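You operate a simulated robot arm through the tools that you are given. There is no shell and no other tool. Be economical: measure what you need, move in short steps, check, and stop when the job is done.

The job below is to be done with a simulated two-armed robot. You get a single attempt, and the scene is never put back.

## Task
Open the gloves drawer, take the white bung cap and put it in the inside of the gloves drawer and shut the drawer again. Open the seals drawer, put the brown seal on the blue bay of the side bench away in the inside of the seals drawer, then shut the drawer. Take the white strainer screen and put it on top of the stream nozzle. Fetch the small yellow seal and set it on the red bay of the side bench. Fetch the orange pad and set it on the green tray. Take the test board on the red bay of the side bench and put it away on the shelf under the spray bench. Stack the tall filter box marked "LOT 42" from the top of the tool chest on top of the tall filter box that says "LOT 23". Take the wide-mid silver pipe and put it on the air bay of the side bench. Open the rolls drawer, take the white hose end and put it in the inside of the rolls drawer, then shut the drawer. Pull the drawer of the stock counter open. Any order will do. Set down upright: wide-mid silver pipe, white hose end.
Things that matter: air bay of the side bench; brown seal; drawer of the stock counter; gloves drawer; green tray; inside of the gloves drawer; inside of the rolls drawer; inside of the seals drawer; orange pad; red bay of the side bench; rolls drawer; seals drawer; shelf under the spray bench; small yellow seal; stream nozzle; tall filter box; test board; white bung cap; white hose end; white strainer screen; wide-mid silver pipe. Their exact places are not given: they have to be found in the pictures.

The check looks at the end state, three seconds after you hand in, the way a careful person would. Anything else that was tipped, shoved, dropped, spilled or broken makes it a failure. A push-on lid holds only when it is set on centred and level and pressed home; a screw cap is set on level and turned clockwise until tight.

## Robot
Two 7-joint arms with two-finger parallel grippers on one trunk, on a base that drives. Base frame: it is fixed to the floor where the robot stands at the start and does not move with it; the origin is under the middle of the robot, x ahead of it, y to its left, z up. Lengths are in cm, angles in degrees, forces in N, time in s.
The left shoulder is at the start at [6, 14.7, 39.3], the right one opposite. With the tool pointing down near the work surface each hand reaches from about 10 to 72 cm from the robot's upright axis, wherever it stands, measured 20 degrees to its own side. Places, roughly: air bay of the side bench [-130, 50, 80]; brown seal (4x4x2 cm) [-90, 40, 90]; drawer of the stock counter [-500, -60, 70]; gloves drawer [170, 10, 50]; green tray (16x11x3 cm) [-150, 30, 90]; inside of the gloves drawer [180, 10, 50]; inside of the rolls drawer [160, 70, 20]; inside of the seals drawer [160, 70, 60]; orange pad (6x5x5 cm) [-20, 70, 90]; red bay of the side bench [50, 90, 80]; rolls drawer [160, 70, 40]; seals drawer [160, 70, 60]; shelf under the spray bench [-280, -200, 60]; small yellow seal (3x3x2 cm) [-30, 70, 90]; stream nozzle [-350, -200, 100]; tall filter box [175, 25, 100]; test board [50, 100, 75]; white bung cap (6x6x6 cm) [-80, 50, 90]; white hose end (6x6x11 cm) [-280, 10, 50]; white strainer screen (4x4x8 cm) [-30, 60, 90]; wide-mid silver pipe [-275, 0, 100]. Payload 3.43 kg a hand.
Tool frame (each hand has its own): the origin (TCP) lies between the finger pads and is the grasp point; the fingertips stand 3 cm ahead of it; z points along the fingers, y is the line along which they close. The gripper opens to 9.4 cm. The fingers are 2.8 cm wide and 1 cm thick; the gripper's body (5 by 9.6 cm) begins 5.5 cm behind the TCP.
Orientation is told as [roll, pitch, yaw] about the base's x, y, z axes, in that order, counted from this pose: with the fingers straight down and closing along the base's y, the tool's x points along the base's -x, its y along +y and its z along -z.

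## Interface
- The arms move only by the tool apply_moves. It takes "left_motion", "right_motion" or both (then of equal length, played together; a hand with none holds still); each is a list of rows, each a list of 7 numbers: the opening, from 0 (shut) to 1 (fully open), then the shift along the base's x, y, z in units of 40 mm (1.0 is 40 mm), then the turn, a rotation vector about the base's x, y, z in units of 5 degrees (1.0 is 5 degrees). In form: [[gripper, x, y, z, rx, ry, rz], ...]. A call has 1 to 12 rows; each row shifts and turns the commanded pose from where the row before left it. A call with a number of a shift or a turn outside -1 to 1 is refused whole. A row lasts 0.2 s, in which the tool goes at most 5 cm and 8.6 degrees; a call with a longer step from one row to the next is refused whole, and so is a gripper value outside its range. Where a pose cannot be reached the arm comes as near as it can. A force on the tool above 40 N (or 10 N above the force at the start of the call, whichever is more), or a blocked arm, ends the call early, and 0.2 s more pass. The fingers move at their own pace (about 7.2 cm/s each) and stop on an object; they squeeze with about 26 N. The grip force told is the motor's: it shows also when the fingers shut on nothing. Time passes only in rows, and 0.2 s behind the last, so rows that do not move let the fingers close. It gives the time, the measured TCP pose, the force on the tool (base axes), the opening and the grip force at its end, in the units of the frame above (readings bear some noise), with the torque about the TCP (base axes, N m) and any sound that the robot's microphone picked up, and new pictures: "pictures" is both (left out), scene, wrist or none (wrist: the cameras of the hands that moved).
- Cameras (640 x 400 px; columns grow to the right, rows downward): "scene" is now at [2.49, 7.32, 103.9]; the picture's right is [0.72, -0.70, -0.00], its down [-0.35, -0.36, -0.87] and it looks along [0.60, 0.62, -0.50] (base axes); focal length 214 px, centre (320, 200). "left" rides on the left gripper at [7.6, -1.4, -10.2] in its tool frame; the picture's right is [0.18, 0.98, 0.00], its down [-0.75, 0.14, -0.64] and it looks along [-0.63, 0.12, 0.77] (tool axes); focal length 243 px, centre (320, 200). "right" rides on the right gripper at [7.6, 1.4, -10.2] in its tool frame; the picture's right is [-0.18, 0.98, 0.00], its down [-0.75, -0.14, -0.64] and it looks along [-0.63, -0.12, 0.77] (tool axes); focal length 243 px, centre (320, 200).
- slide_trunk(by): slides the trunk up (or, below 0, down) by that many cm; the arms and the scene camera ride with it, the base frame stays. It gives what a move gives, with no picture.
- drive_base(legs): drives the robot by 1 to 6 legs, each [ahead, left, turn to the left] in cm, cm and degrees, along the robot's own axes; the way and the turn of a leg run together, so that a leg with both is an arc; at most 150 cm and 180 degrees a leg. The arms and the cameras ride along, it lands a little off, and it stops where it bumps. It gives what a move gives, and a new picture of the scene camera.
- aim_head(pan, tilt): turns the head with the scene camera to pan (to the left, within 86 degrees either way) and tilt (down, from -29 to 69), counted from straight ahead of the robot. It gives what a move gives, and a new picture of the scene camera.
- point_at(camera, pixels): for up to 12 pixels [column, row] of the newest picture of that camera ("zoom" is the newest enlarged one), the place [x, y, z] in the base frame of the surface seen there, good to about 0.3 cm, but the place of the scene camera against the robot may be out by one fixed shift of up to 1.2 cm in any direction. It takes no simulated time.
- zoom(camera, box): a new picture of the part [left, top, right, bottom] of that camera's present view, enlarged. It takes no simulated time.
- close_job(): hands the job in; it is judged then, once.

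Keep the steps short. Do not move on a guess: measure, check each grasp and each placing, and mend mistakes. In all there are 385 turns and 360 pictures (those below and enlarged ones count). Leave the grippers open and the arms clear of the work at the hand-in unless told otherwise, and finish with a single line.

The tools are called as name(argument=value, ...) on one line, values as JSON. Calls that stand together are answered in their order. apply_moves: Moves the arms, as the interface text tells. Its arguments: {"type":"object","properties":{"left_motion":{"type":"array"},"right_motion":{"type":"array"},"pictures":{"type":"string","enum":["both","scene","wrist","none"]}},"required":[]} The other tools are called the same way: slide_trunk (by) slides the trunk up or down; drive_base (legs) drives the base; aim_head (pan, tilt) turns the head that bears the scene camera; point_at (camera, pixels) gives the place of the surface under pixels of a picture; zoom (camera, box) takes an enlarged picture of a part of a camera's view; close_job () hands the job in.

At the start:

```text
clock: 0.0
left_ee_pos: [47.72, 15.43, 71.18]
left_ee_rot: [0.0, 0.0, 0.0]
left_ft_force: [0.3, -0.3, -0.2]
left_torque: [0.01, -0.03, 0.0]
left_gripper_width: 9.4
left_gripper_force: 0.0
right_ee_pos: [46.5, -22.94, 79.69]
right_ee_rot: [-0.1, 0.1, 0.0]
right_ft_force: [0.6, 0.6, 0.5]
right_torque: [0.0, -0.03, 0.01]
right_gripper_width: 9.4
right_gripper_force: 0.0
trunk travel left (down, up): [-10.0, 15.0]
robot x, y, heading: [-0.06, 0.19, -0.1]
head pan, tilt: [45.9, 29.9]
```

scene: 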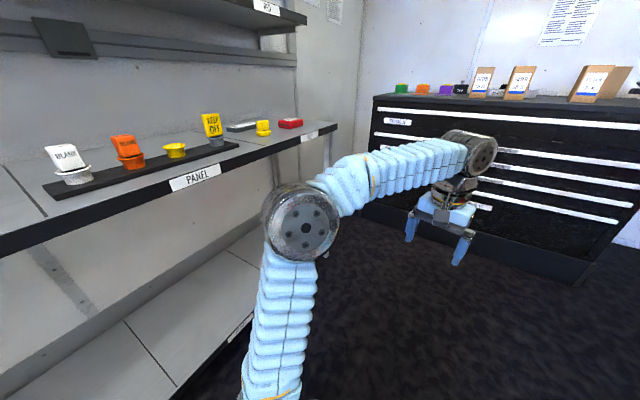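
right: 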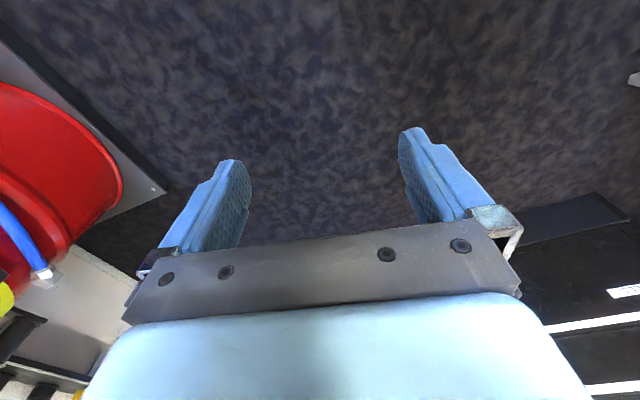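
left: 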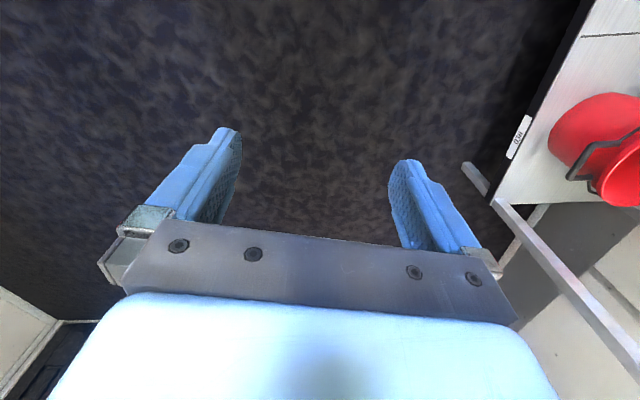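

I see a bench with switch-like parts at left and a black tool chest ahead. I'll look round with the head first.

aim_head(pan=80, tilt=25)

zoom(camera="scene", box=[0, 0, 640, 400])

aim_head(pan=10, tilt=20)

aim_head(pan=-70, tilt=20)

```text
clock: 1.0
left_ee_pos: [47.66, 15.43, 71.1]
left_ee_rot: [0.0, 0.0, 0.0]
left_ft_force: [0.6, -1.0, -0.8]
left_torque: [-0.01, 0.02, 0.01]
left_gripper_width: 9.4
left_gripper_force: 0.2
right_ee_pos: [46.61, -22.95, 79.73]
right_ee_rot: [0.0, 0.0, 0.0]
right_ft_force: [0.2, -0.5, 0.2]
right_torque: [-0.03, 0.0, 0.02]
right_gripper_width: 9.41
right_gripper_force: 0.1
trunk travel left (down, up): [-10.0, 15.0]
robot x, y, heading: [0.28, -0.08, -0.0]
head pan, tilt: [80.0, 25.0]
```

scene: 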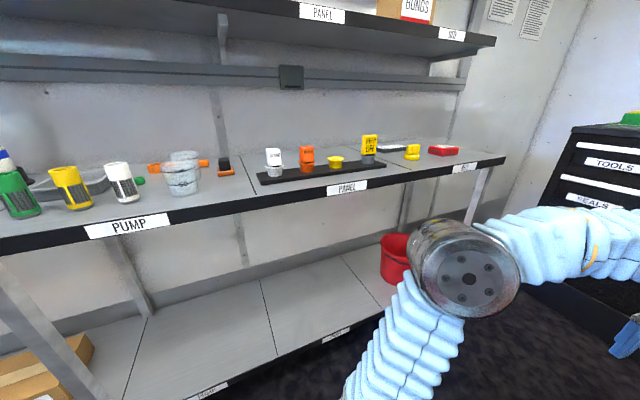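

```text
1.00 times, centred on (320, 200) of scene (not enlarged: the box is as wide or as high as the picture)
```

zoom: 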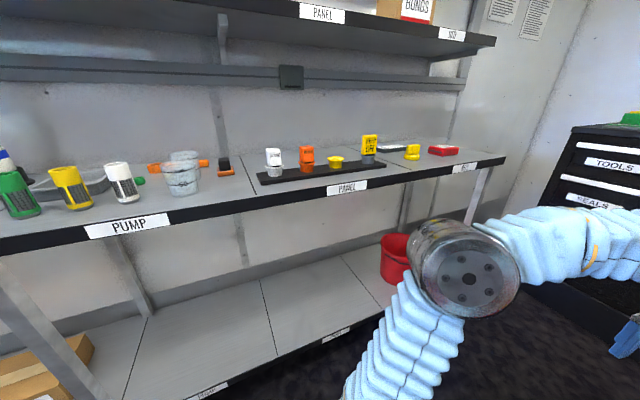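

```text
clock: 2.4
left_ee_pos: [47.8, 15.34, 71.21]
left_ee_rot: [0.0, -0.1, 0.0]
left_ft_force: [-0.4, -0.2, 0.0]
left_torque: [0.0, -0.01, -0.02]
left_gripper_width: 9.42
left_gripper_force: 0.1
right_ee_pos: [46.54, -23.0, 79.74]
right_ee_rot: [0.0, -0.1, 0.0]
right_ft_force: [0.3, 0.5, 0.0]
right_torque: [-0.02, 0.0, 0.01]
right_gripper_width: 9.42
right_gripper_force: 0.0
trunk travel left (down, up): [-10.0, 15.0]
robot x, y, heading: [0.08, 0.15, -0.1]
head pan, tilt: [10.0, 20.0]
```

scene: 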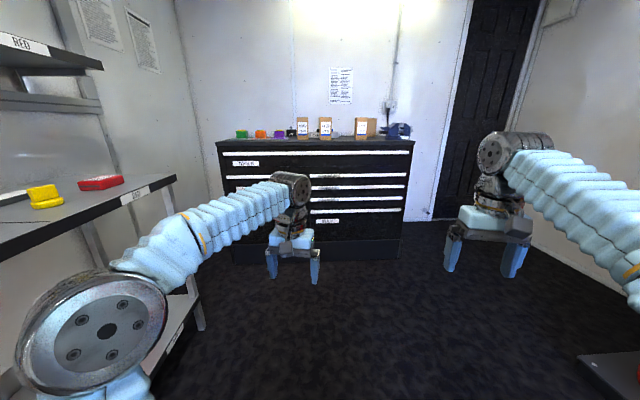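

```text
clock: 3.9
left_ee_pos: [47.76, 15.53, 71.17]
left_ee_rot: [0.0, 0.0, 0.0]
left_ft_force: [-0.3, 0.2, -0.1]
left_torque: [0.03, -0.02, 0.02]
left_gripper_width: 9.41
left_gripper_force: 0.2
right_ee_pos: [46.48, -23.01, 79.72]
right_ee_rot: [0.0, 0.0, 0.0]
right_ft_force: [-0.5, -0.4, 0.3]
right_torque: [-0.01, 0.0, 0.01]
right_gripper_width: 9.42
right_gripper_force: 0.1
trunk travel left (down, up): [-10.0, 15.0]
robot x, y, heading: [0.02, -0.32, 0.0]
head pan, tilt: [-70.0, 20.0]
```

scene: 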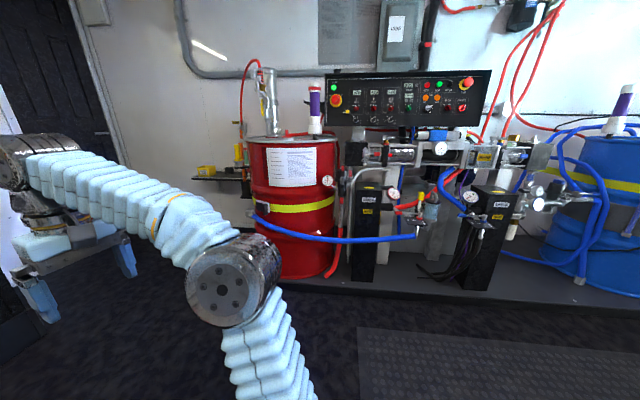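

I'll look at the bench again and measure its edge and objects.

aim_head(pan=80, tilt=25)

point_at(camera="scene", pixels=[[347, 187], [125, 225], [464, 166], [274, 158], [307, 155], [335, 160], [370, 145], [412, 151], [443, 150], [392, 149], [182, 170], [265, 310]])

zoom(camera="scene", box=[240, 100, 500, 262])

zoom(camera="scene", box=[0, 100, 260, 262])

```text
clock: 6.3
left_ee_pos: [47.73, 15.54, 71.22]
left_ee_rot: [0.1, 0.0, 0.0]
left_ft_force: [-0.9, -0.2, -0.2]
left_torque: [-0.02, -0.01, 0.01]
left_gripper_width: 9.41
left_gripper_force: 0.1
right_ee_pos: [46.6, -23.13, 79.66]
right_ee_rot: [0.0, 0.0, 0.0]
right_ft_force: [-0.5, 0.1, -0.3]
right_torque: [0.0, 0.0, 0.02]
right_gripper_width: 9.37
right_gripper_force: 0.0
trunk travel left (down, up): [-10.0, 15.0]
robot x, y, heading: [0.08, 0.21, -0.4]
head pan, tilt: [80.0, 25.0]
```

scene: 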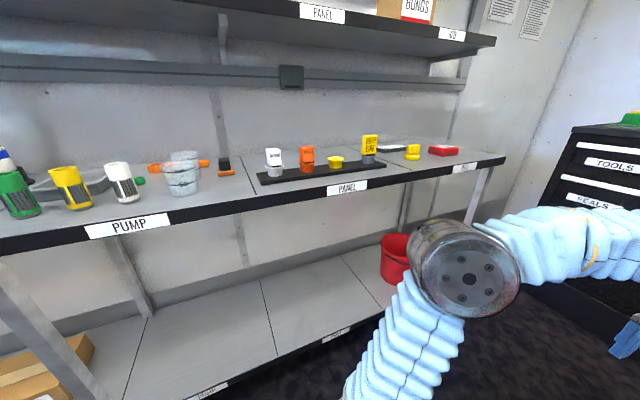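

```text
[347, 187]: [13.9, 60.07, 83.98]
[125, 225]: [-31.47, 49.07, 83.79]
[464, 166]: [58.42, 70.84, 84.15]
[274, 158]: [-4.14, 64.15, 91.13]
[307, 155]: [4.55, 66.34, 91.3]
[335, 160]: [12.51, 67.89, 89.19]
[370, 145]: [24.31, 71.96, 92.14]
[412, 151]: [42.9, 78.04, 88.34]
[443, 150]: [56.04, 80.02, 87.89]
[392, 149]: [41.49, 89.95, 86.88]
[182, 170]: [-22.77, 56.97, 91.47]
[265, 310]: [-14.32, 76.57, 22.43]
```

```text
2.46 times, centred on (370, 181) of scene
```

zoom: 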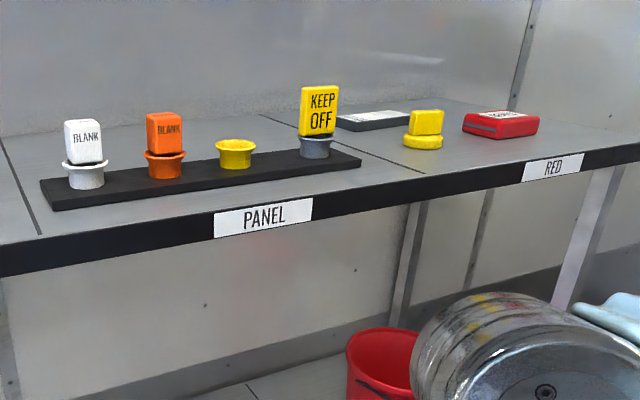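

```text
2.46 times, centred on (130, 181) of scene
```

zoom: 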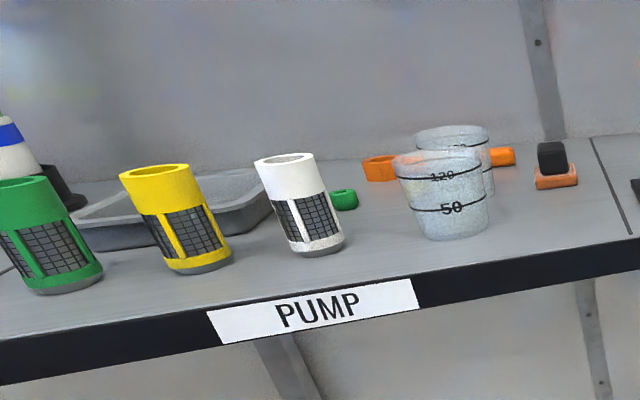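

The bench front edge runs about 13.6° off the x axis, top at about 86. I'll lift and pull in the arms, raise the trunk, and then turn to the bench.

apply_moves(left_motion=[[1, -0.6, 0, 1, 0, 0, 0], [1, -0.6, 0, 1, 0, 0, 0], [1, -0.6, 0, 1, 0, 0, 0], [1, -0.6, 0, 1, 0, 0, 0], [1, -0.6, 0, 1, 0, 0, 0]], right_motion=[[1, -0.6, 0, 1, 0, 0, 0], [1, -0.6, 0, 1, 0, 0, 0], [1, -0.6, 0, 1, 0, 0, 0], [1, -0.6, 0, 0, 0, 0, 0], [1, -0.6, 0, 0, 0, 0, 0]], pictures="none")

slide_trunk(by=15)

aim_head(pan=0, tilt=30)

drive_base(legs=[[0, 0, 103], [0, 20, 0]])

```text
clock: 7.5
left_ee_pos: [40.76, 15.62, 83.01]
left_ee_rot: [0.0, 0.0, 0.0]
left_ft_force: [0.5, 1.2, 0.1]
left_torque: [-0.01, 0.08, 0.02]
left_gripper_width: 9.42
left_gripper_force: 0.1
left hand out of reach, approached as far as the arm can: row 4, 5
right_ee_pos: [38.46, -22.48, 83.53]
right_ee_rot: [0.0, 0.0, 0.0]
right_ft_force: [0.4, 0.5, 0.7]
right_torque: [0.01, 0.04, -0.01]
right_gripper_width: 9.42
right_gripper_force: 0.0
right hand out of reach, approached as far as the arm can: row 1, 2, 3
trunk travel left (down, up): [-10.0, 15.0]
robot x, y, heading: [-0.03, 0.16, -0.2]
head pan, tilt: [80.0, 25.0]
```

```text
clock: 9.2
left_ee_pos: [40.46, 15.7, 98.01]
left_ee_rot: [0.1, 0.0, 0.0]
left_ft_force: [-0.9, 0.2, -0.7]
left_torque: [0.0, 0.01, -0.02]
left_gripper_width: 9.41
left_gripper_force: 0.1
right_ee_pos: [38.47, -22.49, 98.42]
right_ee_rot: [0.1, -0.1, -0.1]
right_ft_force: [0.0, 0.9, -0.3]
right_torque: [-0.03, 0.02, 0.03]
right_gripper_width: 9.4
right_gripper_force: 0.0
trunk travel left (down, up): [-25.0, 0.0]
robot x, y, heading: [-0.14, -0.14, -0.1]
head pan, tilt: [80.0, 25.0]
```

```text
clock: 10.8
left_ee_pos: [40.59, 15.58, 98.04]
left_ee_rot: [0.0, 0.0, 0.0]
left_ft_force: [0.2, 0.1, 0.9]
left_torque: [0.01, 0.03, -0.02]
left_gripper_width: 9.41
left_gripper_force: 0.1
right_ee_pos: [38.35, -22.6, 98.59]
right_ee_rot: [0.0, 0.0, 0.0]
right_ft_force: [-0.3, 0.1, -1.0]
right_torque: [0.0, 0.02, 0.0]
right_gripper_width: 9.41
right_gripper_force: 0.1
trunk travel left (down, up): [-25.0, 0.0]
robot x, y, heading: [0.27, 0.03, -0.2]
head pan, tilt: [0.0, 30.0]
```

scene: 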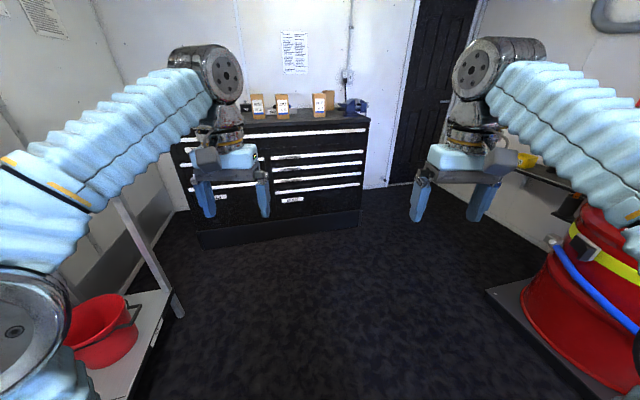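

```text
clock: 16.7
left_ee_pos: [-43.58, 32.49, 98.07]
left_ee_rot: [-0.1, 0.1, 101.5]
left_ft_force: [0.9, 0.6, 0.0]
left_torque: [0.01, 0.04, -0.04]
left_gripper_width: 9.41
left_gripper_force: 0.1
right_ee_pos: [-5.83, 37.91, 98.56]
right_ee_rot: [0.1, 0.1, 101.4]
right_ft_force: [0.3, 0.0, -0.2]
right_torque: [0.02, 0.06, 0.0]
right_gripper_width: 9.39
right_gripper_force: 0.1
trunk travel left (down, up): [-25.0, 0.0]
robot x, y, heading: [-20.11, -4.1, 101.6]
head pan, tilt: [0.0, 30.0]
```

scene: 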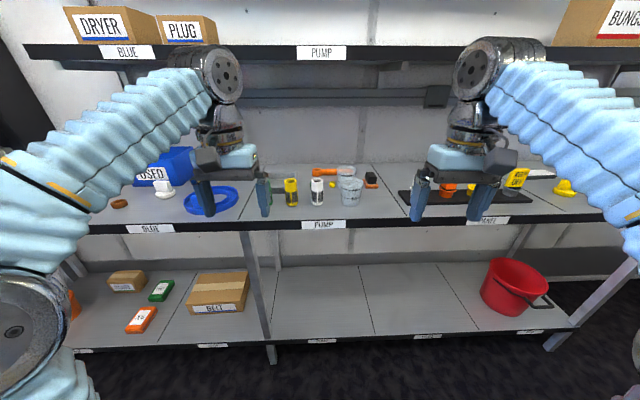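

Good view of the bench. Zoom in on the objects.

zoom(camera="scene", box=[240, 150, 420, 240])

zoom(camera="scene", box=[80, 140, 260, 240])

point_at(camera="scene", pixels=[[316, 184], [324, 224], [337, 52], [292, 183], [325, 171], [349, 180], [370, 180], [333, 184], [163, 189], [120, 203], [212, 205], [340, 205]])

```text
3.56 times, centred on (330, 195) of scene
```

zoom: 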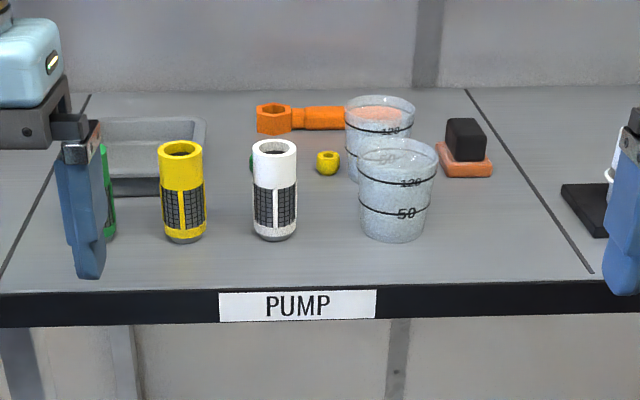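

```text
3.56 times, centred on (170, 190) of scene
```

zoom: 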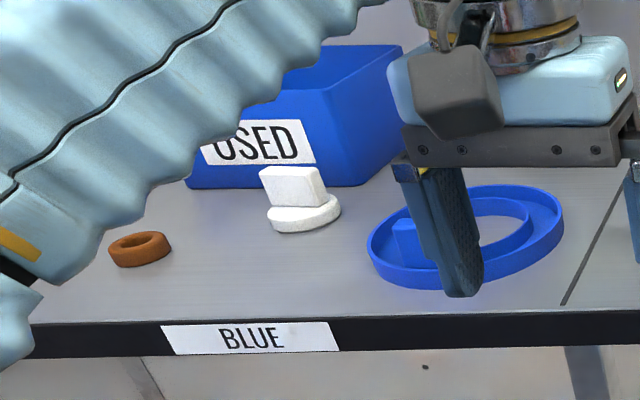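

```text
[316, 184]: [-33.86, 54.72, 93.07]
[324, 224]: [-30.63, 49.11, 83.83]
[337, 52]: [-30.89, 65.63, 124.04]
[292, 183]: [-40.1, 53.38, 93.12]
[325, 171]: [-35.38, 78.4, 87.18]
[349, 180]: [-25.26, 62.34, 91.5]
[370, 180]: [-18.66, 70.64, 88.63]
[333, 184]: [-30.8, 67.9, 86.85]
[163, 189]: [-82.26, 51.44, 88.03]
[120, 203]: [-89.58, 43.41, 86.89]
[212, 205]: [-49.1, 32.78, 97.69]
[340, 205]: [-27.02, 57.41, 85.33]
```

Zoom again on the pump bay to measure seal, cups, pad; also the arm joint and shelf.

zoom(camera="scene", box=[240, 150, 420, 240])

point_at(camera="zoom", pixels=[[328, 155], [328, 172], [318, 163], [339, 163], [347, 130], [413, 130], [349, 178], [362, 160], [437, 160], [393, 235], [466, 150], [466, 171]])

point_at(camera="scene", pixels=[[225, 75], [222, 50], [337, 62], [290, 5], [250, 5]])

```text
3.56 times, centred on (330, 195) of scene
```

zoom: 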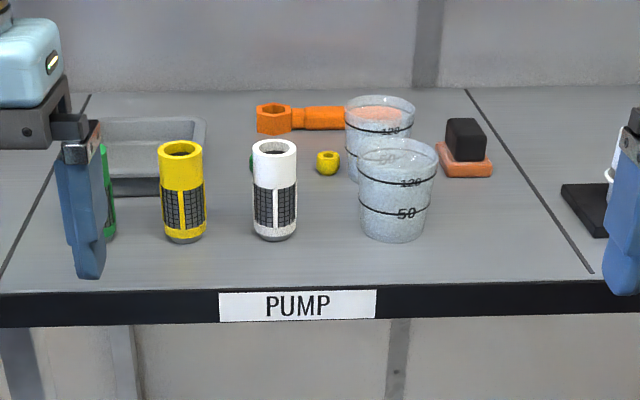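

```text
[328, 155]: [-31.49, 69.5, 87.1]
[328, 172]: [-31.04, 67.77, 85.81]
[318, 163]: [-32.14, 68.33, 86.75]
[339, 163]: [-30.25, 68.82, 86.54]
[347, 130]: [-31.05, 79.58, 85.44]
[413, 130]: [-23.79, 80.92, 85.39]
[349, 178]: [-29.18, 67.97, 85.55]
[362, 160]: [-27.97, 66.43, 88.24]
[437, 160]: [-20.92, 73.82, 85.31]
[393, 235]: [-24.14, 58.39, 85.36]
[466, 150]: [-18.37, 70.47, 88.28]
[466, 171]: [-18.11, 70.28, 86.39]
```

```text
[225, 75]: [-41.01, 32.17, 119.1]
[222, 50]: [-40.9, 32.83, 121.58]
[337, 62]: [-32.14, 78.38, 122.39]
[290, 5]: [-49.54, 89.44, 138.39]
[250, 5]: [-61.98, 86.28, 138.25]
```

The seal ring is at about (-31.2, 68.6, 86). Move base nearer and leftwards so the right hand gets it in good reach.

drive_base(legs=[[12, 13, 2]])

```text
clock: 18.2
left_ee_pos: [-60.5, 40.54, 98.01]
left_ee_rot: [0.0, 0.0, 103.4]
left_ft_force: [0.1, -0.5, -0.5]
left_torque: [0.0, 0.03, 0.01]
left_gripper_width: 9.38
left_gripper_force: 0.1
right_ee_pos: [-22.88, 47.11, 98.62]
right_ee_rot: [0.0, -0.1, 103.4]
right_ft_force: [0.3, -0.3, 0.0]
right_torque: [0.01, 0.01, 0.0]
right_gripper_width: 9.42
right_gripper_force: 0.0
trunk travel left (down, up): [-25.0, 0.0]
robot x, y, heading: [-35.82, 4.63, 103.3]
head pan, tilt: [0.0, 30.0]
```

scene: 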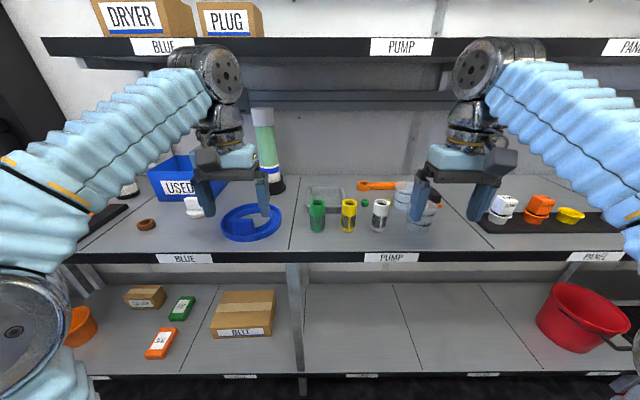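

Move the right hand over the seal with yaw turning +90 so the fingers close depth-wise.

apply_moves(right_motion=[[0.55, 0, 0, 0, 0, 0, 1], [0.55, 0, 0, 0, 0, 0, 1], [0.55, 0, 0, 0, 0, 0, 1], [0.55, 0, 0, 0, 0, 0, 1], [0.55, 0, 0, 0, 0, 0, 1], [0.55, 0, 0, 0, 0, 0, 1], [0.55, -0.346, 0.896, 0, 0, 0, 1], [0.55, -0.346, 0.896, 0, 0, 0, 1], [0.55, -0.346, 0.896, 0, 0, 0, 1], [0.55, -0.346, 0.896, 0, 0, 0, 1], [0.55, -0.346, 0.896, 0, 0, 0, 1], [0.55, -0.346, 0.896, 0, 0, 0, 1]], pictures="none")

apply_moves(right_motion=[[0.55, 0, 0, 0, 0, 0, 1], [0.55, 0, 0, 0, 0, 0, 1], [0.55, 0, 0, 0, 0, 0, 1], [0.55, 0, 0, 0, 0, 0, 1], [0.55, 0, 0, 0, 0, 0, 1], [0.55, 0, 0, 0, 0, 0, 1]])

```text
clock: 20.8
left_ee_pos: [-60.65, 40.47, 98.03]
left_ee_rot: [-0.1, 0.0, 103.3]
left_ft_force: [0.0, 0.5, -0.8]
left_torque: [0.02, -0.01, -0.03]
left_gripper_width: 9.39
left_gripper_force: 0.1
right_ee_pos: [-21.56, 52.6, 98.78]
right_ee_rot: [-0.2, -0.2, 149.6]
right_ft_force: [-0.1, 0.4, -0.2]
right_torque: [-0.01, -0.02, 0.01]
right_gripper_width: 5.17
right_gripper_force: 0.0
right hand out of reach, approached as far as the arm can: row 8, 9, 10, 11, 12
trunk travel left (down, up): [-25.0, 0.0]
robot x, y, heading: [-35.86, 4.42, 103.3]
head pan, tilt: [0.0, 30.0]
```

```text
clock: 22.2
left_ee_pos: [-60.53, 40.46, 98.07]
left_ee_rot: [0.0, 0.0, 103.5]
left_ft_force: [0.3, 0.6, 0.1]
left_torque: [0.0, 0.03, -0.01]
left_gripper_width: 9.41
left_gripper_force: 0.1
right_ee_pos: [-21.49, 52.53, 98.74]
right_ee_rot: [-0.3, -0.3, 179.6]
right_ft_force: [0.2, -0.1, -0.2]
right_torque: [0.01, 0.02, -0.04]
right_gripper_width: 5.18
right_gripper_force: 0.1
trunk travel left (down, up): [-25.0, 0.0]
robot x, y, heading: [-35.89, 4.57, 103.7]
head pan, tilt: [0.0, 30.0]
```

scene: 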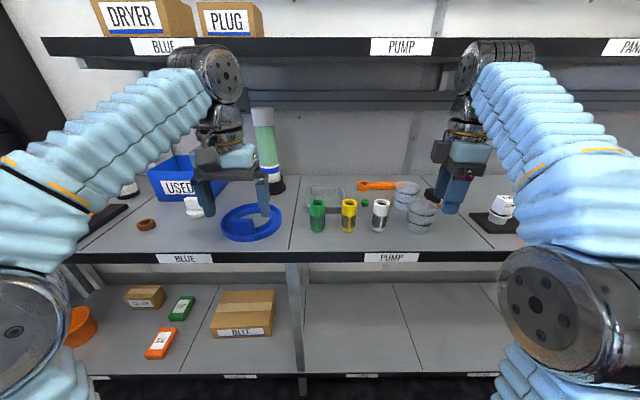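
right: 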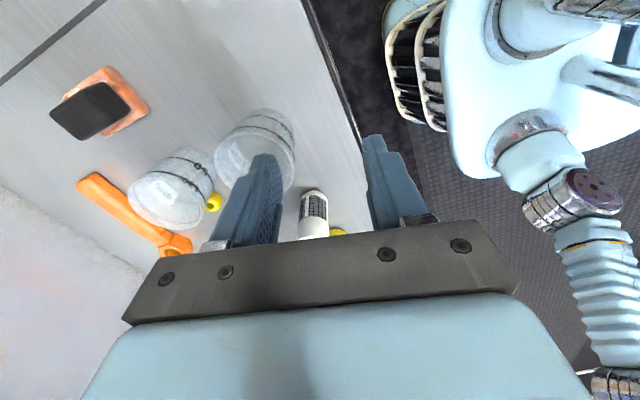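

Out of reach at this height; I need to be nearer. Measure the elbow and lower shelf to know clearances.

point_at(camera="scene", pixels=[[535, 300], [480, 376], [391, 257], [540, 250], [380, 207], [350, 340], [417, 220], [364, 203]])

aim_head(pan=0, tilt=65)

```text
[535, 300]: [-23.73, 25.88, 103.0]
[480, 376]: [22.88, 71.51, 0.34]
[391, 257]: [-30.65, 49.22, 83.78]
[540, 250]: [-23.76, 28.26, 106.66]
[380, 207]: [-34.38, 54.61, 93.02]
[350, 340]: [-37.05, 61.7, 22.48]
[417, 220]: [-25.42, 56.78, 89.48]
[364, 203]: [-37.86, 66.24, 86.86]
```

```text
clock: 23.2
left_ee_pos: [-60.52, 40.55, 97.89]
left_ee_rot: [0.0, 0.1, 103.4]
left_ft_force: [0.6, -0.2, -0.7]
left_torque: [-0.03, -0.01, -0.04]
left_gripper_width: 9.42
left_gripper_force: 0.2
right_ee_pos: [-21.49, 52.59, 98.77]
right_ee_rot: [-0.3, -0.2, 179.6]
right_ft_force: [-0.1, -0.1, 1.2]
right_torque: [-0.02, -0.03, 0.02]
right_gripper_width: 5.19
right_gripper_force: 0.0
trunk travel left (down, up): [-25.0, 0.0]
robot x, y, heading: [-35.61, 4.72, 103.3]
head pan, tilt: [0.0, 65.0]
```

scene: 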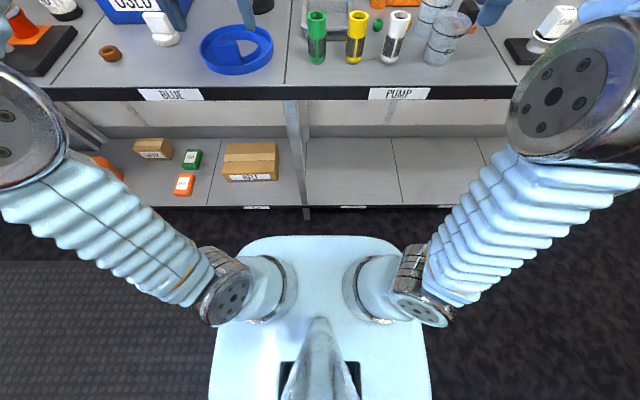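

point_at(camera="scene", pixels=[[322, 238], [322, 250], [350, 207], [350, 222], [560, 100], [215, 300]])

```text
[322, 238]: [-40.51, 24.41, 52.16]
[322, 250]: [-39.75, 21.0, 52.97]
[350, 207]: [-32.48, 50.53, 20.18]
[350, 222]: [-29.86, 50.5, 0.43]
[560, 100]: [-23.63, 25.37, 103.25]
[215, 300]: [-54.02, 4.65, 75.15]
```

Base front is about 22 cm short of the bench. Drive 12 cm ahead.

drive_base(legs=[[12, 0, 0]])

aim_head(pan=0, tilt=40)

```text
clock: 24.6
left_ee_pos: [-63.13, 52.14, 98.15]
left_ee_rot: [0.0, -0.2, 103.2]
left_ft_force: [0.2, -0.4, 0.7]
left_torque: [-0.01, 0.02, -0.02]
left_gripper_width: 9.41
left_gripper_force: 0.1
right_ee_pos: [-24.17, 64.06, 98.63]
right_ee_rot: [0.1, -0.2, 179.6]
right_ft_force: [0.2, 1.0, -1.3]
right_torque: [0.02, -0.02, 0.02]
right_gripper_width: 5.18
right_gripper_force: 0.1
trunk travel left (down, up): [-25.0, 0.0]
robot x, y, heading: [-38.53, 16.44, 103.2]
head pan, tilt: [0.0, 65.0]
stopped in leg 1: the robot was blocked; the commanded pose is now the measured one
```

scene: 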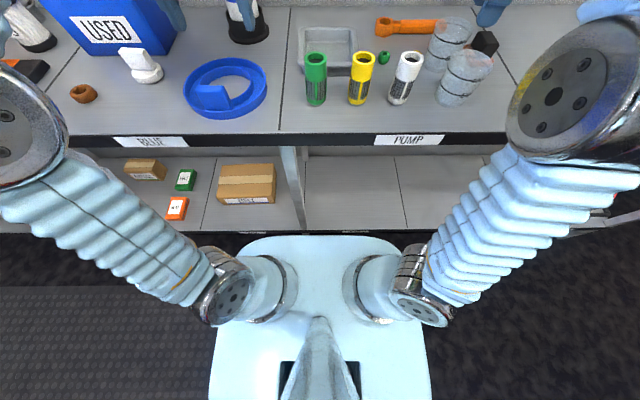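

```text
clock: 25.5
left_ee_pos: [-63.24, 52.14, 98.06]
left_ee_rot: [0.0, -0.2, 103.3]
left_ft_force: [-0.1, -0.4, 0.7]
left_torque: [-0.04, 0.01, 0.01]
left_gripper_width: 9.4
left_gripper_force: 0.1
right_ee_pos: [-24.15, 64.17, 98.67]
right_ee_rot: [-0.1, -0.2, 179.6]
right_ft_force: [1.0, -0.5, 1.0]
right_torque: [0.02, 0.0, 0.01]
right_gripper_width: 5.17
right_gripper_force: 0.1
trunk travel left (down, up): [-25.0, 0.0]
robot x, y, heading: [-38.73, 17.1, 103.0]
head pan, tilt: [0.0, 40.0]
```

scene: 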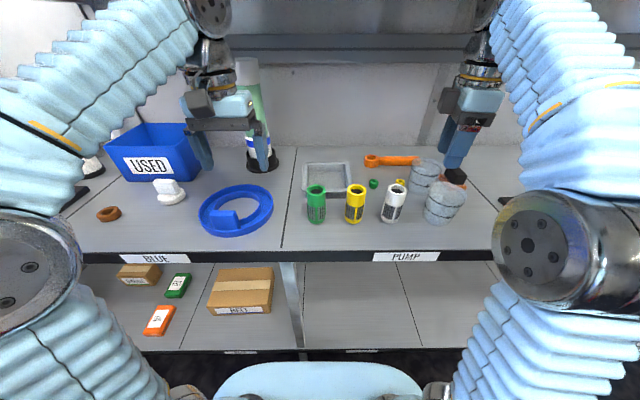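

Blocked by the lower shelf, standoff limit ~29.5 cm. Back off 1 cm, then put the right hand over the seal.

drive_base(legs=[[-1, 0, 0]])

point_at(camera="scene", pixels=[[400, 183], [425, 190]])

apply_moves(right_motion=[[0.55, -0.8, 0.6, 0, 0, 0, 0], [0.55, -0.9, 0.7, 0, 0, 0, 0], [0.55, 0, 0, 0, 0, 0, 0]])

```text
clock: 26.2
left_ee_pos: [-63.16, 51.5, 97.98]
left_ee_rot: [0.1, 0.1, 103.3]
left_ft_force: [-0.1, 0.5, -0.2]
left_torque: [-0.02, -0.01, -0.04]
left_gripper_width: 9.41
left_gripper_force: 0.2
right_ee_pos: [-24.03, 63.49, 98.73]
right_ee_rot: [-0.1, -0.1, 179.6]
right_ft_force: [0.6, 0.0, 0.0]
right_torque: [-0.03, -0.03, 0.01]
right_gripper_width: 5.17
right_gripper_force: 0.1
trunk travel left (down, up): [-25.0, 0.0]
robot x, y, heading: [-38.9, 15.45, 103.5]
head pan, tilt: [0.0, 40.0]
```

scene: 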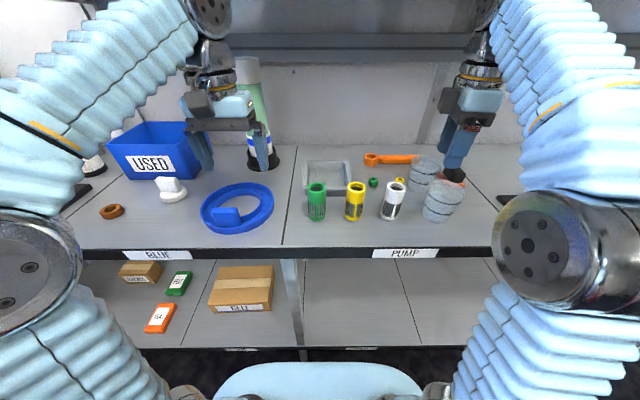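

```text
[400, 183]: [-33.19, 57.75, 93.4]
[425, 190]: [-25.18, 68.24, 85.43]
```

```text
clock: 27.0
left_ee_pos: [-63.1, 51.58, 97.89]
left_ee_rot: [0.0, 0.0, 103.3]
left_ft_force: [-0.5, 0.5, -0.2]
left_torque: [-0.02, -0.05, 0.0]
left_gripper_width: 9.42
left_gripper_force: 0.0
right_ee_pos: [-23.99, 63.55, 98.69]
right_ee_rot: [0.1, -0.2, 179.6]
right_ft_force: [-0.1, 0.0, -0.1]
right_torque: [-0.01, 0.0, -0.01]
right_gripper_width: 5.19
right_gripper_force: 0.0
right hand out of reach, approached as far as the arm can: row 1, 2
trunk travel left (down, up): [-25.0, 0.0]
robot x, y, heading: [-38.49, 15.64, 103.3]
head pan, tilt: [0.0, 40.0]
```

scene: 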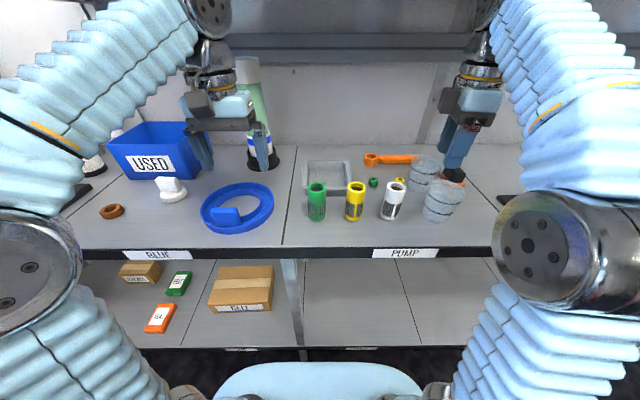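
right: 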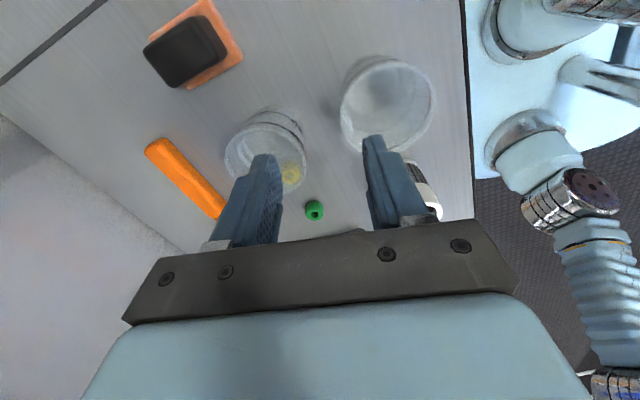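

At z 98.7 the arm is fully stretched. I'll compare camera frames using the green seal to find the scene camera's offset, then approach tilted.

point_at(camera="right", pixels=[[315, 207], [300, 165], [185, 45], [230, 45]])

zoom(camera="scene", box=[340, 140, 480, 230])

point_at(camera="scene", pixels=[[374, 180], [400, 178], [405, 182]])

```text
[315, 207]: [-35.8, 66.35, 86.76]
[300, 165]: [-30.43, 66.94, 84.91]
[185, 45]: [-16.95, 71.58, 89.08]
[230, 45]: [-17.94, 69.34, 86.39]
```

```text
4.44 times, centred on (410, 185) of scene
```

zoom: 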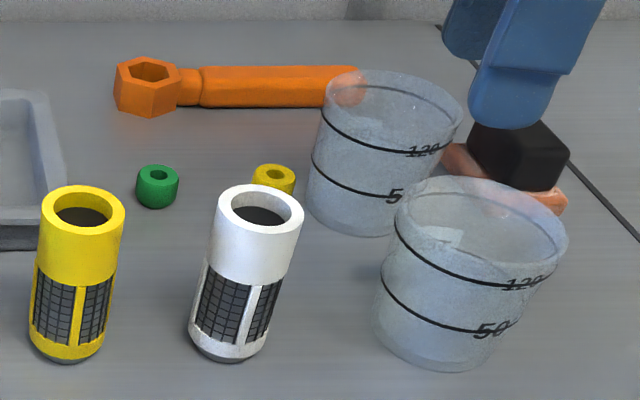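

```text
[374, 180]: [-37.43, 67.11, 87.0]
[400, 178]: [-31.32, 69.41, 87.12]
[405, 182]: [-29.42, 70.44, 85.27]
```

point_at(camera="zoom", pixels=[[157, 173], [274, 172], [274, 182], [530, 138], [515, 172], [260, 210]])

point_at(camera="right", pixels=[[315, 210], [316, 202], [175, 45], [185, 70], [160, 60], [205, 40]])

```text
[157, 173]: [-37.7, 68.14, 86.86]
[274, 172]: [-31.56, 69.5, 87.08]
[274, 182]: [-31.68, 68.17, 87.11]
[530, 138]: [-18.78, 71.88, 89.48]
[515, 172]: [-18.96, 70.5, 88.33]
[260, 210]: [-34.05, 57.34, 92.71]
```

```text
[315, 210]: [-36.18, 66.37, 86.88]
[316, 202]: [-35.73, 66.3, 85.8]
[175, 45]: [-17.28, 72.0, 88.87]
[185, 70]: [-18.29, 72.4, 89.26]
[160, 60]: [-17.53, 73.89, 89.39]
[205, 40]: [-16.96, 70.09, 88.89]
```

Scene offset is about (-1, +0.5). I'll go to (-30.5, 67.9) tilted 15° forward.

apply_moves(right_motion=[[0.55, 0, 0, 0, 0.972, 0.235, 0], [0.55, 0, 0, 0, 0.972, 0.235, 0], [0.55, -0.41, 0.27, 0, 0.972, 0.235, 0], [0.55, -0.41, 0.27, 0, 0, 0, 0], [0.55, -0.41, 0.27, 0, 0, 0, 0], [0.55, -0.41, 0.27, 0, 0, 0, 0], [0.55, 0, 0, 0, 0, 0, 0]], pictures="wrist")

```text
clock: 28.6
left_ee_pos: [-63.03, 51.51, 97.88]
left_ee_rot: [-0.1, 0.0, 103.3]
left_ft_force: [-0.6, 0.0, 0.3]
left_torque: [-0.01, -0.02, 0.01]
left_gripper_width: 9.42
left_gripper_force: 0.1
right_ee_pos: [-30.8, 67.68, 98.82]
right_ee_rot: [-14.5, -3.7, -179.9]
right_ft_force: [0.6, -0.7, 0.6]
right_torque: [0.02, -0.03, 0.02]
right_gripper_width: 5.16
right_gripper_force: 0.0
trunk travel left (down, up): [-25.0, 0.0]
robot x, y, heading: [-38.56, 15.55, 103.3]
head pan, tilt: [0.0, 40.0]
```

right: 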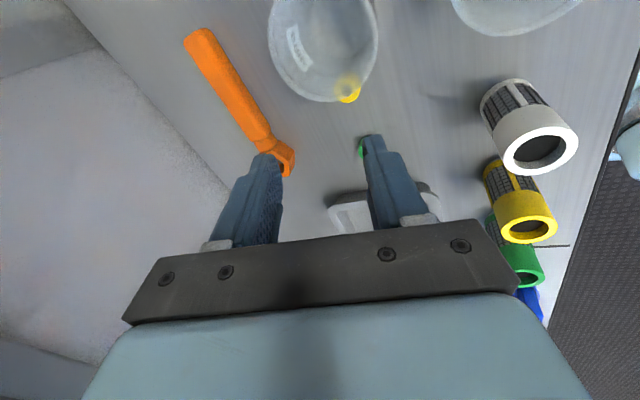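

point_at(camera="right", pixels=[[349, 98], [353, 90], [345, 90], [349, 82], [525, 155]])

zoom(camera="right", box=[260, 20, 420, 120])

```text
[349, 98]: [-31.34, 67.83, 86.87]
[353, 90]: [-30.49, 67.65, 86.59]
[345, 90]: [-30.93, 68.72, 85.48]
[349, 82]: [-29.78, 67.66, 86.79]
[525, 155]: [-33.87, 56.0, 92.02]
```

```text
4.00 times, centred on (340, 70) of right
```

zoom: 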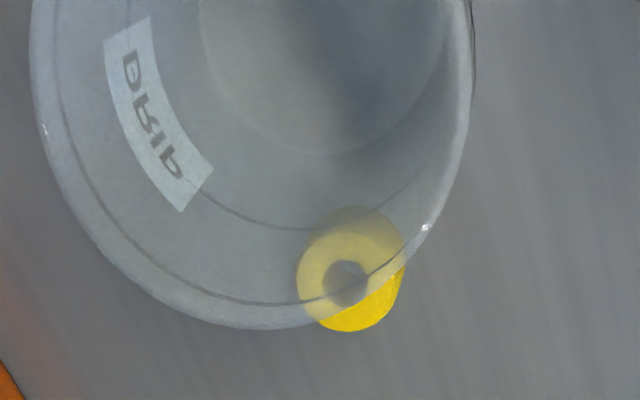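

point_at(camera="right", pixels=[[320, 100], [300, 92], [366, 78], [376, 50], [285, 75]])

```text
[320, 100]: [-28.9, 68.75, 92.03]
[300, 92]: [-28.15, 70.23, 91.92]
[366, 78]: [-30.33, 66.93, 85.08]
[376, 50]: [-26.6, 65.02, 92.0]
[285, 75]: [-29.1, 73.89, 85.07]
```

Seal centre ≈(-30.5, 67.9); cup rim's left edge is at x=-28.9. I'll descend at x≈-31.1 while untilting.

apply_moves(right_motion=[[0.5, -0.03, 0.03, -0.4, -0.972, -0.235, 0], [0.5, -0.03, 0.03, -0.4, -0.972, -0.235, 0], [0.5, 0, 0, -0.4, -0.972, -0.235, 0], [0.5, 0, 0, -0.4, 0, 0, 0], [0.5, 0, 0, -0.4, 0, 0, 0]])

```text
clock: 29.8
left_ee_pos: [-63.12, 51.47, 98.07]
left_ee_rot: [-0.1, 0.0, 103.2]
left_ft_force: [0.3, 0.1, 0.3]
left_torque: [0.01, 0.01, -0.04]
left_gripper_width: 9.39
left_gripper_force: 0.1
right_ee_pos: [-31.03, 67.69, 90.87]
right_ee_rot: [0.0, -0.1, 179.7]
right_ft_force: [0.3, -0.2, -0.3]
right_torque: [0.0, 0.0, -0.02]
right_gripper_width: 4.72
right_gripper_force: 0.1
trunk travel left (down, up): [-25.0, 0.0]
robot x, y, heading: [-38.24, 15.66, 103.4]
head pan, tilt: [0.0, 40.0]
```

scene: 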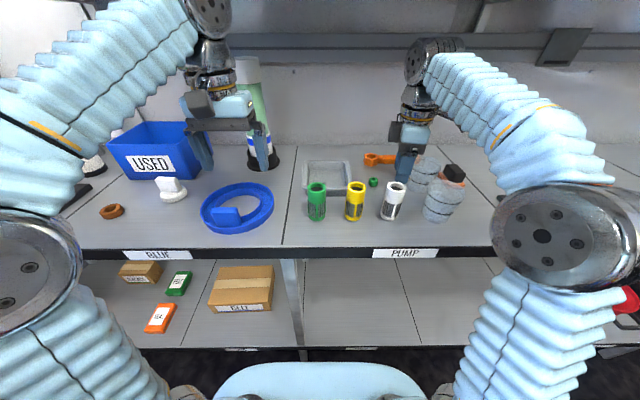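
right: 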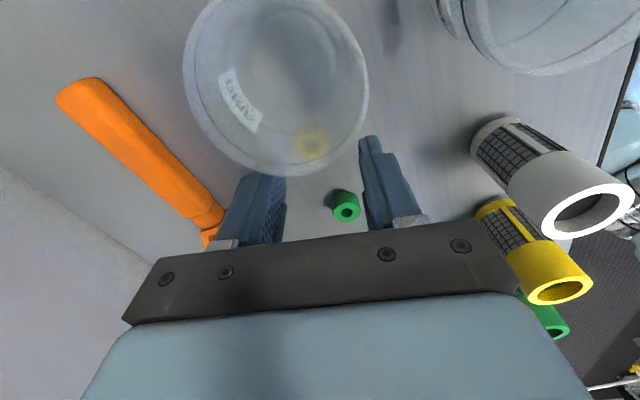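

Aligned (seal at (312,143), TCP line at (320,145)). Descend 2.4 cm and close.

apply_moves(right_motion=[[0.5, 0, 0.05, -0.3, 0, 0, 0], [0.5, 0, 0.05, -0.3, 0, 0, 0], [0, 0, 0, 0, 0, 0, 0], [0, 0, 0, 0, 0, 0, 0], [0, 0, 0, 0, 0, 0, 0]], pictures="wrist")

```text
clock: 31.0
left_ee_pos: [-63.09, 51.37, 98.06]
left_ee_rot: [0.0, 0.0, 103.3]
left_ft_force: [-0.4, 0.7, -0.8]
left_torque: [0.01, -0.03, -0.01]
left_gripper_width: 9.43
left_gripper_force: 0.1
right_ee_pos: [-30.97, 68.28, 88.05]
right_ee_rot: [-0.1, -0.1, 179.5]
right_ft_force: [-0.3, 0.6, 0.3]
right_torque: [0.01, 0.0, 0.01]
right_gripper_width: 2.02
right_gripper_force: 26.3
trunk travel left (down, up): [-25.0, 0.0]
robot x, y, heading: [-38.34, 15.97, 103.6]
head pan, tilt: [0.0, 40.0]
```

right: 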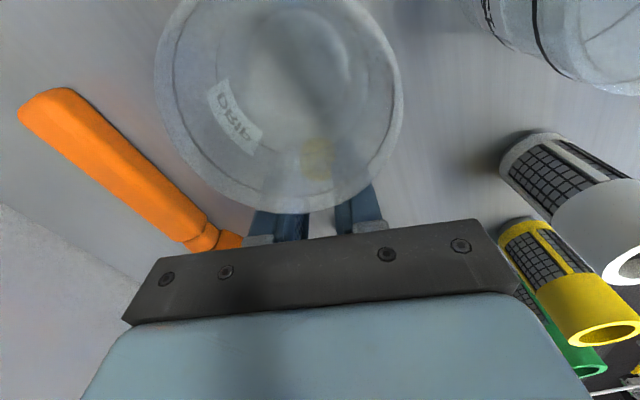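

Gripped (2.0 cm). Lift straight up then tilt and retreat.

apply_moves(right_motion=[[0, -0.05, 0, 0.4, 0, 0, 0], [0, -0.05, 0, 0.4, 0, 0, 0], [0, 0, 0, 0.5, 0, 0, 0], [0, 0, 0, 0.5, 0.972, 0.235, 0], [0, 0, 0, 0.5, 0.972, 0.235, 0], [0, 0, 0, 0.5, 0.972, 0.235, 0], [0, 0, 0, 0, 0, 0, 0]])

```text
clock: 32.6
left_ee_pos: [-63.01, 52.03, 97.66]
left_ee_rot: [0.2, 0.3, 103.3]
left_ft_force: [-0.7, 1.5, 0.2]
left_torque: [0.0, 0.01, -0.01]
left_gripper_width: 9.38
left_gripper_force: 0.0
right_ee_pos: [-31.34, 68.88, 98.44]
right_ee_rot: [-13.2, -2.8, -179.8]
right_ft_force: [0.4, -0.7, 0.4]
right_torque: [0.01, 0.0, -0.02]
right_gripper_width: 2.0
right_gripper_force: 25.7
trunk travel left (down, up): [-25.0, 0.0]
robot x, y, heading: [-38.59, 15.75, 103.5]
head pan, tilt: [0.0, 40.0]
```

scene: 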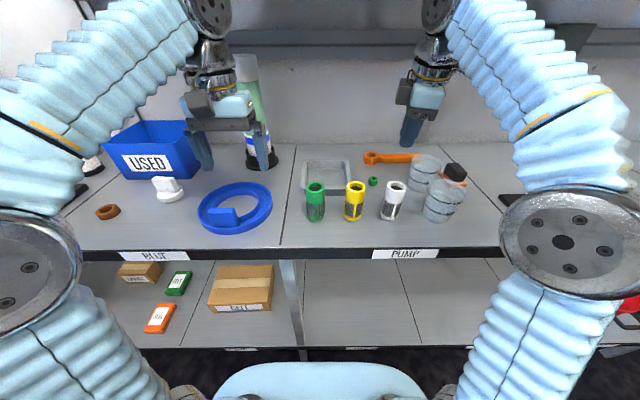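
right: 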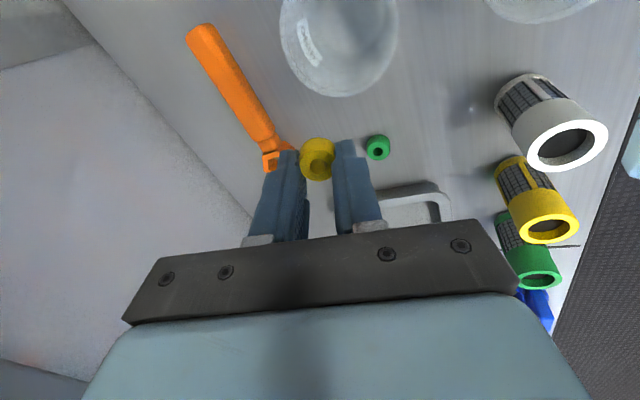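

Seal held. Now bring the base right by 51 cm (backing off first) so the left hand reaches the orange pad.

drive_base(legs=[[-20, 0, 0], [0, -51, 0], [19.5, 0, 0]])

```text
clock: 38.0
left_ee_pos: [-13.8, 62.82, 97.97]
left_ee_rot: [0.0, 0.0, 103.1]
left_ft_force: [0.6, 0.0, -0.5]
left_torque: [0.03, -0.02, 0.03]
left_gripper_width: 9.38
left_gripper_force: 0.1
right_ee_pos: [18.02, 79.36, 99.89]
right_ee_rot: [-14.5, -3.7, 179.9]
right_ft_force: [-0.2, 0.2, 0.5]
right_torque: [0.01, -0.01, -0.02]
right_gripper_width: 2.0
right_gripper_force: 25.9
trunk travel left (down, up): [-25.0, 0.0]
robot x, y, heading: [10.51, 26.69, 103.1]
head pan, tilt: [0.0, 40.0]
```

scene: 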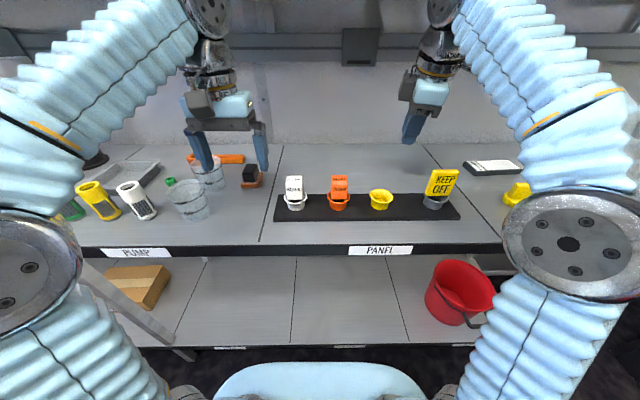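

Move the left hand over the pad, with 15° tilt, and look.

apply_moves(left_motion=[[1, 0, 0, 0, 0.972, 0.235, 0], [1, 0, 0, 0, 0.972, 0.235, 0], [1, -0.3, 0.6, 0, 0.972, 0.235, 0], [1, -0.3, 0.6, 0, 0, 0, 0], [1, -0.3, 0.6, 0, 0, 0, 0], [1, 0, 0, 0, 0, 0, 0]], pictures="wrist")

```text
clock: 39.4
left_ee_pos: [-17.38, 70.05, 97.97]
left_ee_rot: [0.1, -15.0, 103.0]
left_ft_force: [0.4, -0.3, 0.4]
left_torque: [-0.01, -0.01, -0.02]
left_gripper_width: 9.37
left_gripper_force: 0.0
right_ee_pos: [17.95, 79.36, 99.81]
right_ee_rot: [-14.6, -3.6, 179.9]
right_ft_force: [0.2, -0.6, 0.2]
right_torque: [-0.04, 0.04, 0.0]
right_gripper_width: 2.02
right_gripper_force: 26.1
trunk travel left (down, up): [-25.0, 0.0]
robot x, y, heading: [10.59, 27.09, 103.2]
head pan, tilt: [0.0, 40.0]
```

left: 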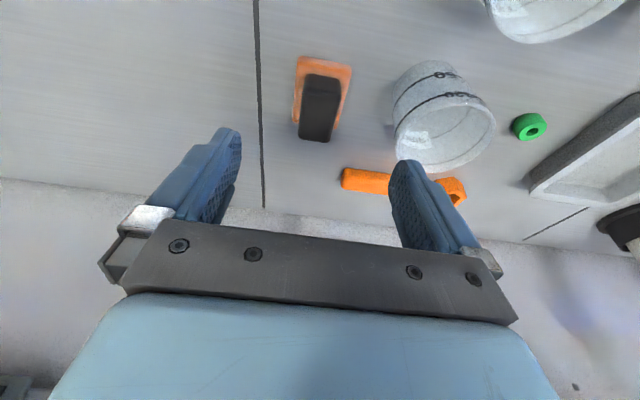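

point_at(camera="left", pixels=[[322, 80], [318, 136], [303, 90], [340, 92], [297, 110], [349, 75], [322, 62], [410, 140], [398, 100]])

zoom(camera="left", box=[240, 40, 420, 160])

```text
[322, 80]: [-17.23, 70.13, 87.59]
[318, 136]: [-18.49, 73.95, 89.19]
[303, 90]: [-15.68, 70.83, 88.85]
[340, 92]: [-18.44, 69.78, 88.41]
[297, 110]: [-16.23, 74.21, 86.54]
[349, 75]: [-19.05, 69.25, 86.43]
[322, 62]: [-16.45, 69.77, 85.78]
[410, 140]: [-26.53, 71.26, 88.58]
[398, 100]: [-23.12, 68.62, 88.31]
```

```text
3.33 times, centred on (330, 100) of left
```

zoom: 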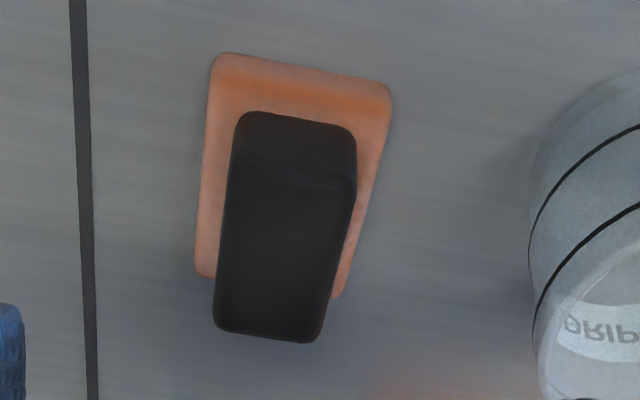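

Knob is ~3 cm wide, elongated depthwise, top at (-17.6, 72.1, 89.3). Descend with 5.6 cm opening, untilting.

apply_moves(left_motion=[[0.6, 0, 0.1, -0.3, -0.972, -0.235, 0.7], [0.6, 0, 0.1, -0.3, -0.972, -0.235, 0.7], [0.6, -0.02, 0.15, -0.3, -0.972, -0.235, 0], [0.6, -0.03, 0.15, -0.3, 0, 0, 0]], pictures="wrist")

```text
clock: 40.4
left_ee_pos: [-17.55, 72.05, 93.27]
left_ee_rot: [1.2, 0.0, 110.0]
left_ft_force: [-0.2, -0.6, -0.5]
left_torque: [0.04, -0.01, 0.0]
left_gripper_width: 5.61
left_gripper_force: 0.0
right_ee_pos: [17.93, 79.42, 99.82]
right_ee_rot: [-14.6, -3.6, 179.8]
right_ft_force: [1.1, 0.2, -0.4]
right_torque: [0.01, 0.04, 0.0]
right_gripper_width: 2.02
right_gripper_force: 26.3
trunk travel left (down, up): [-25.0, 0.0]
robot x, y, heading: [10.32, 26.87, 103.2]
head pan, tilt: [0.0, 40.0]
```

left: 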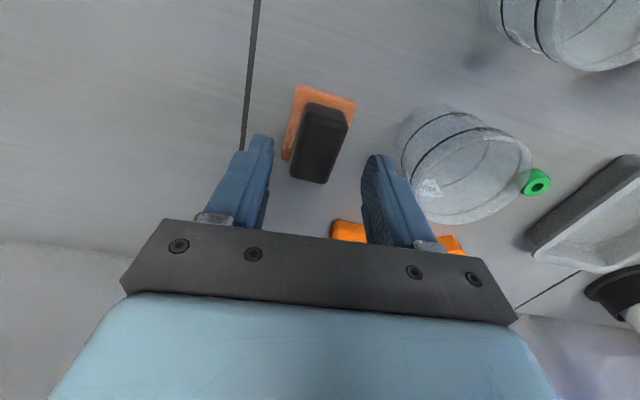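

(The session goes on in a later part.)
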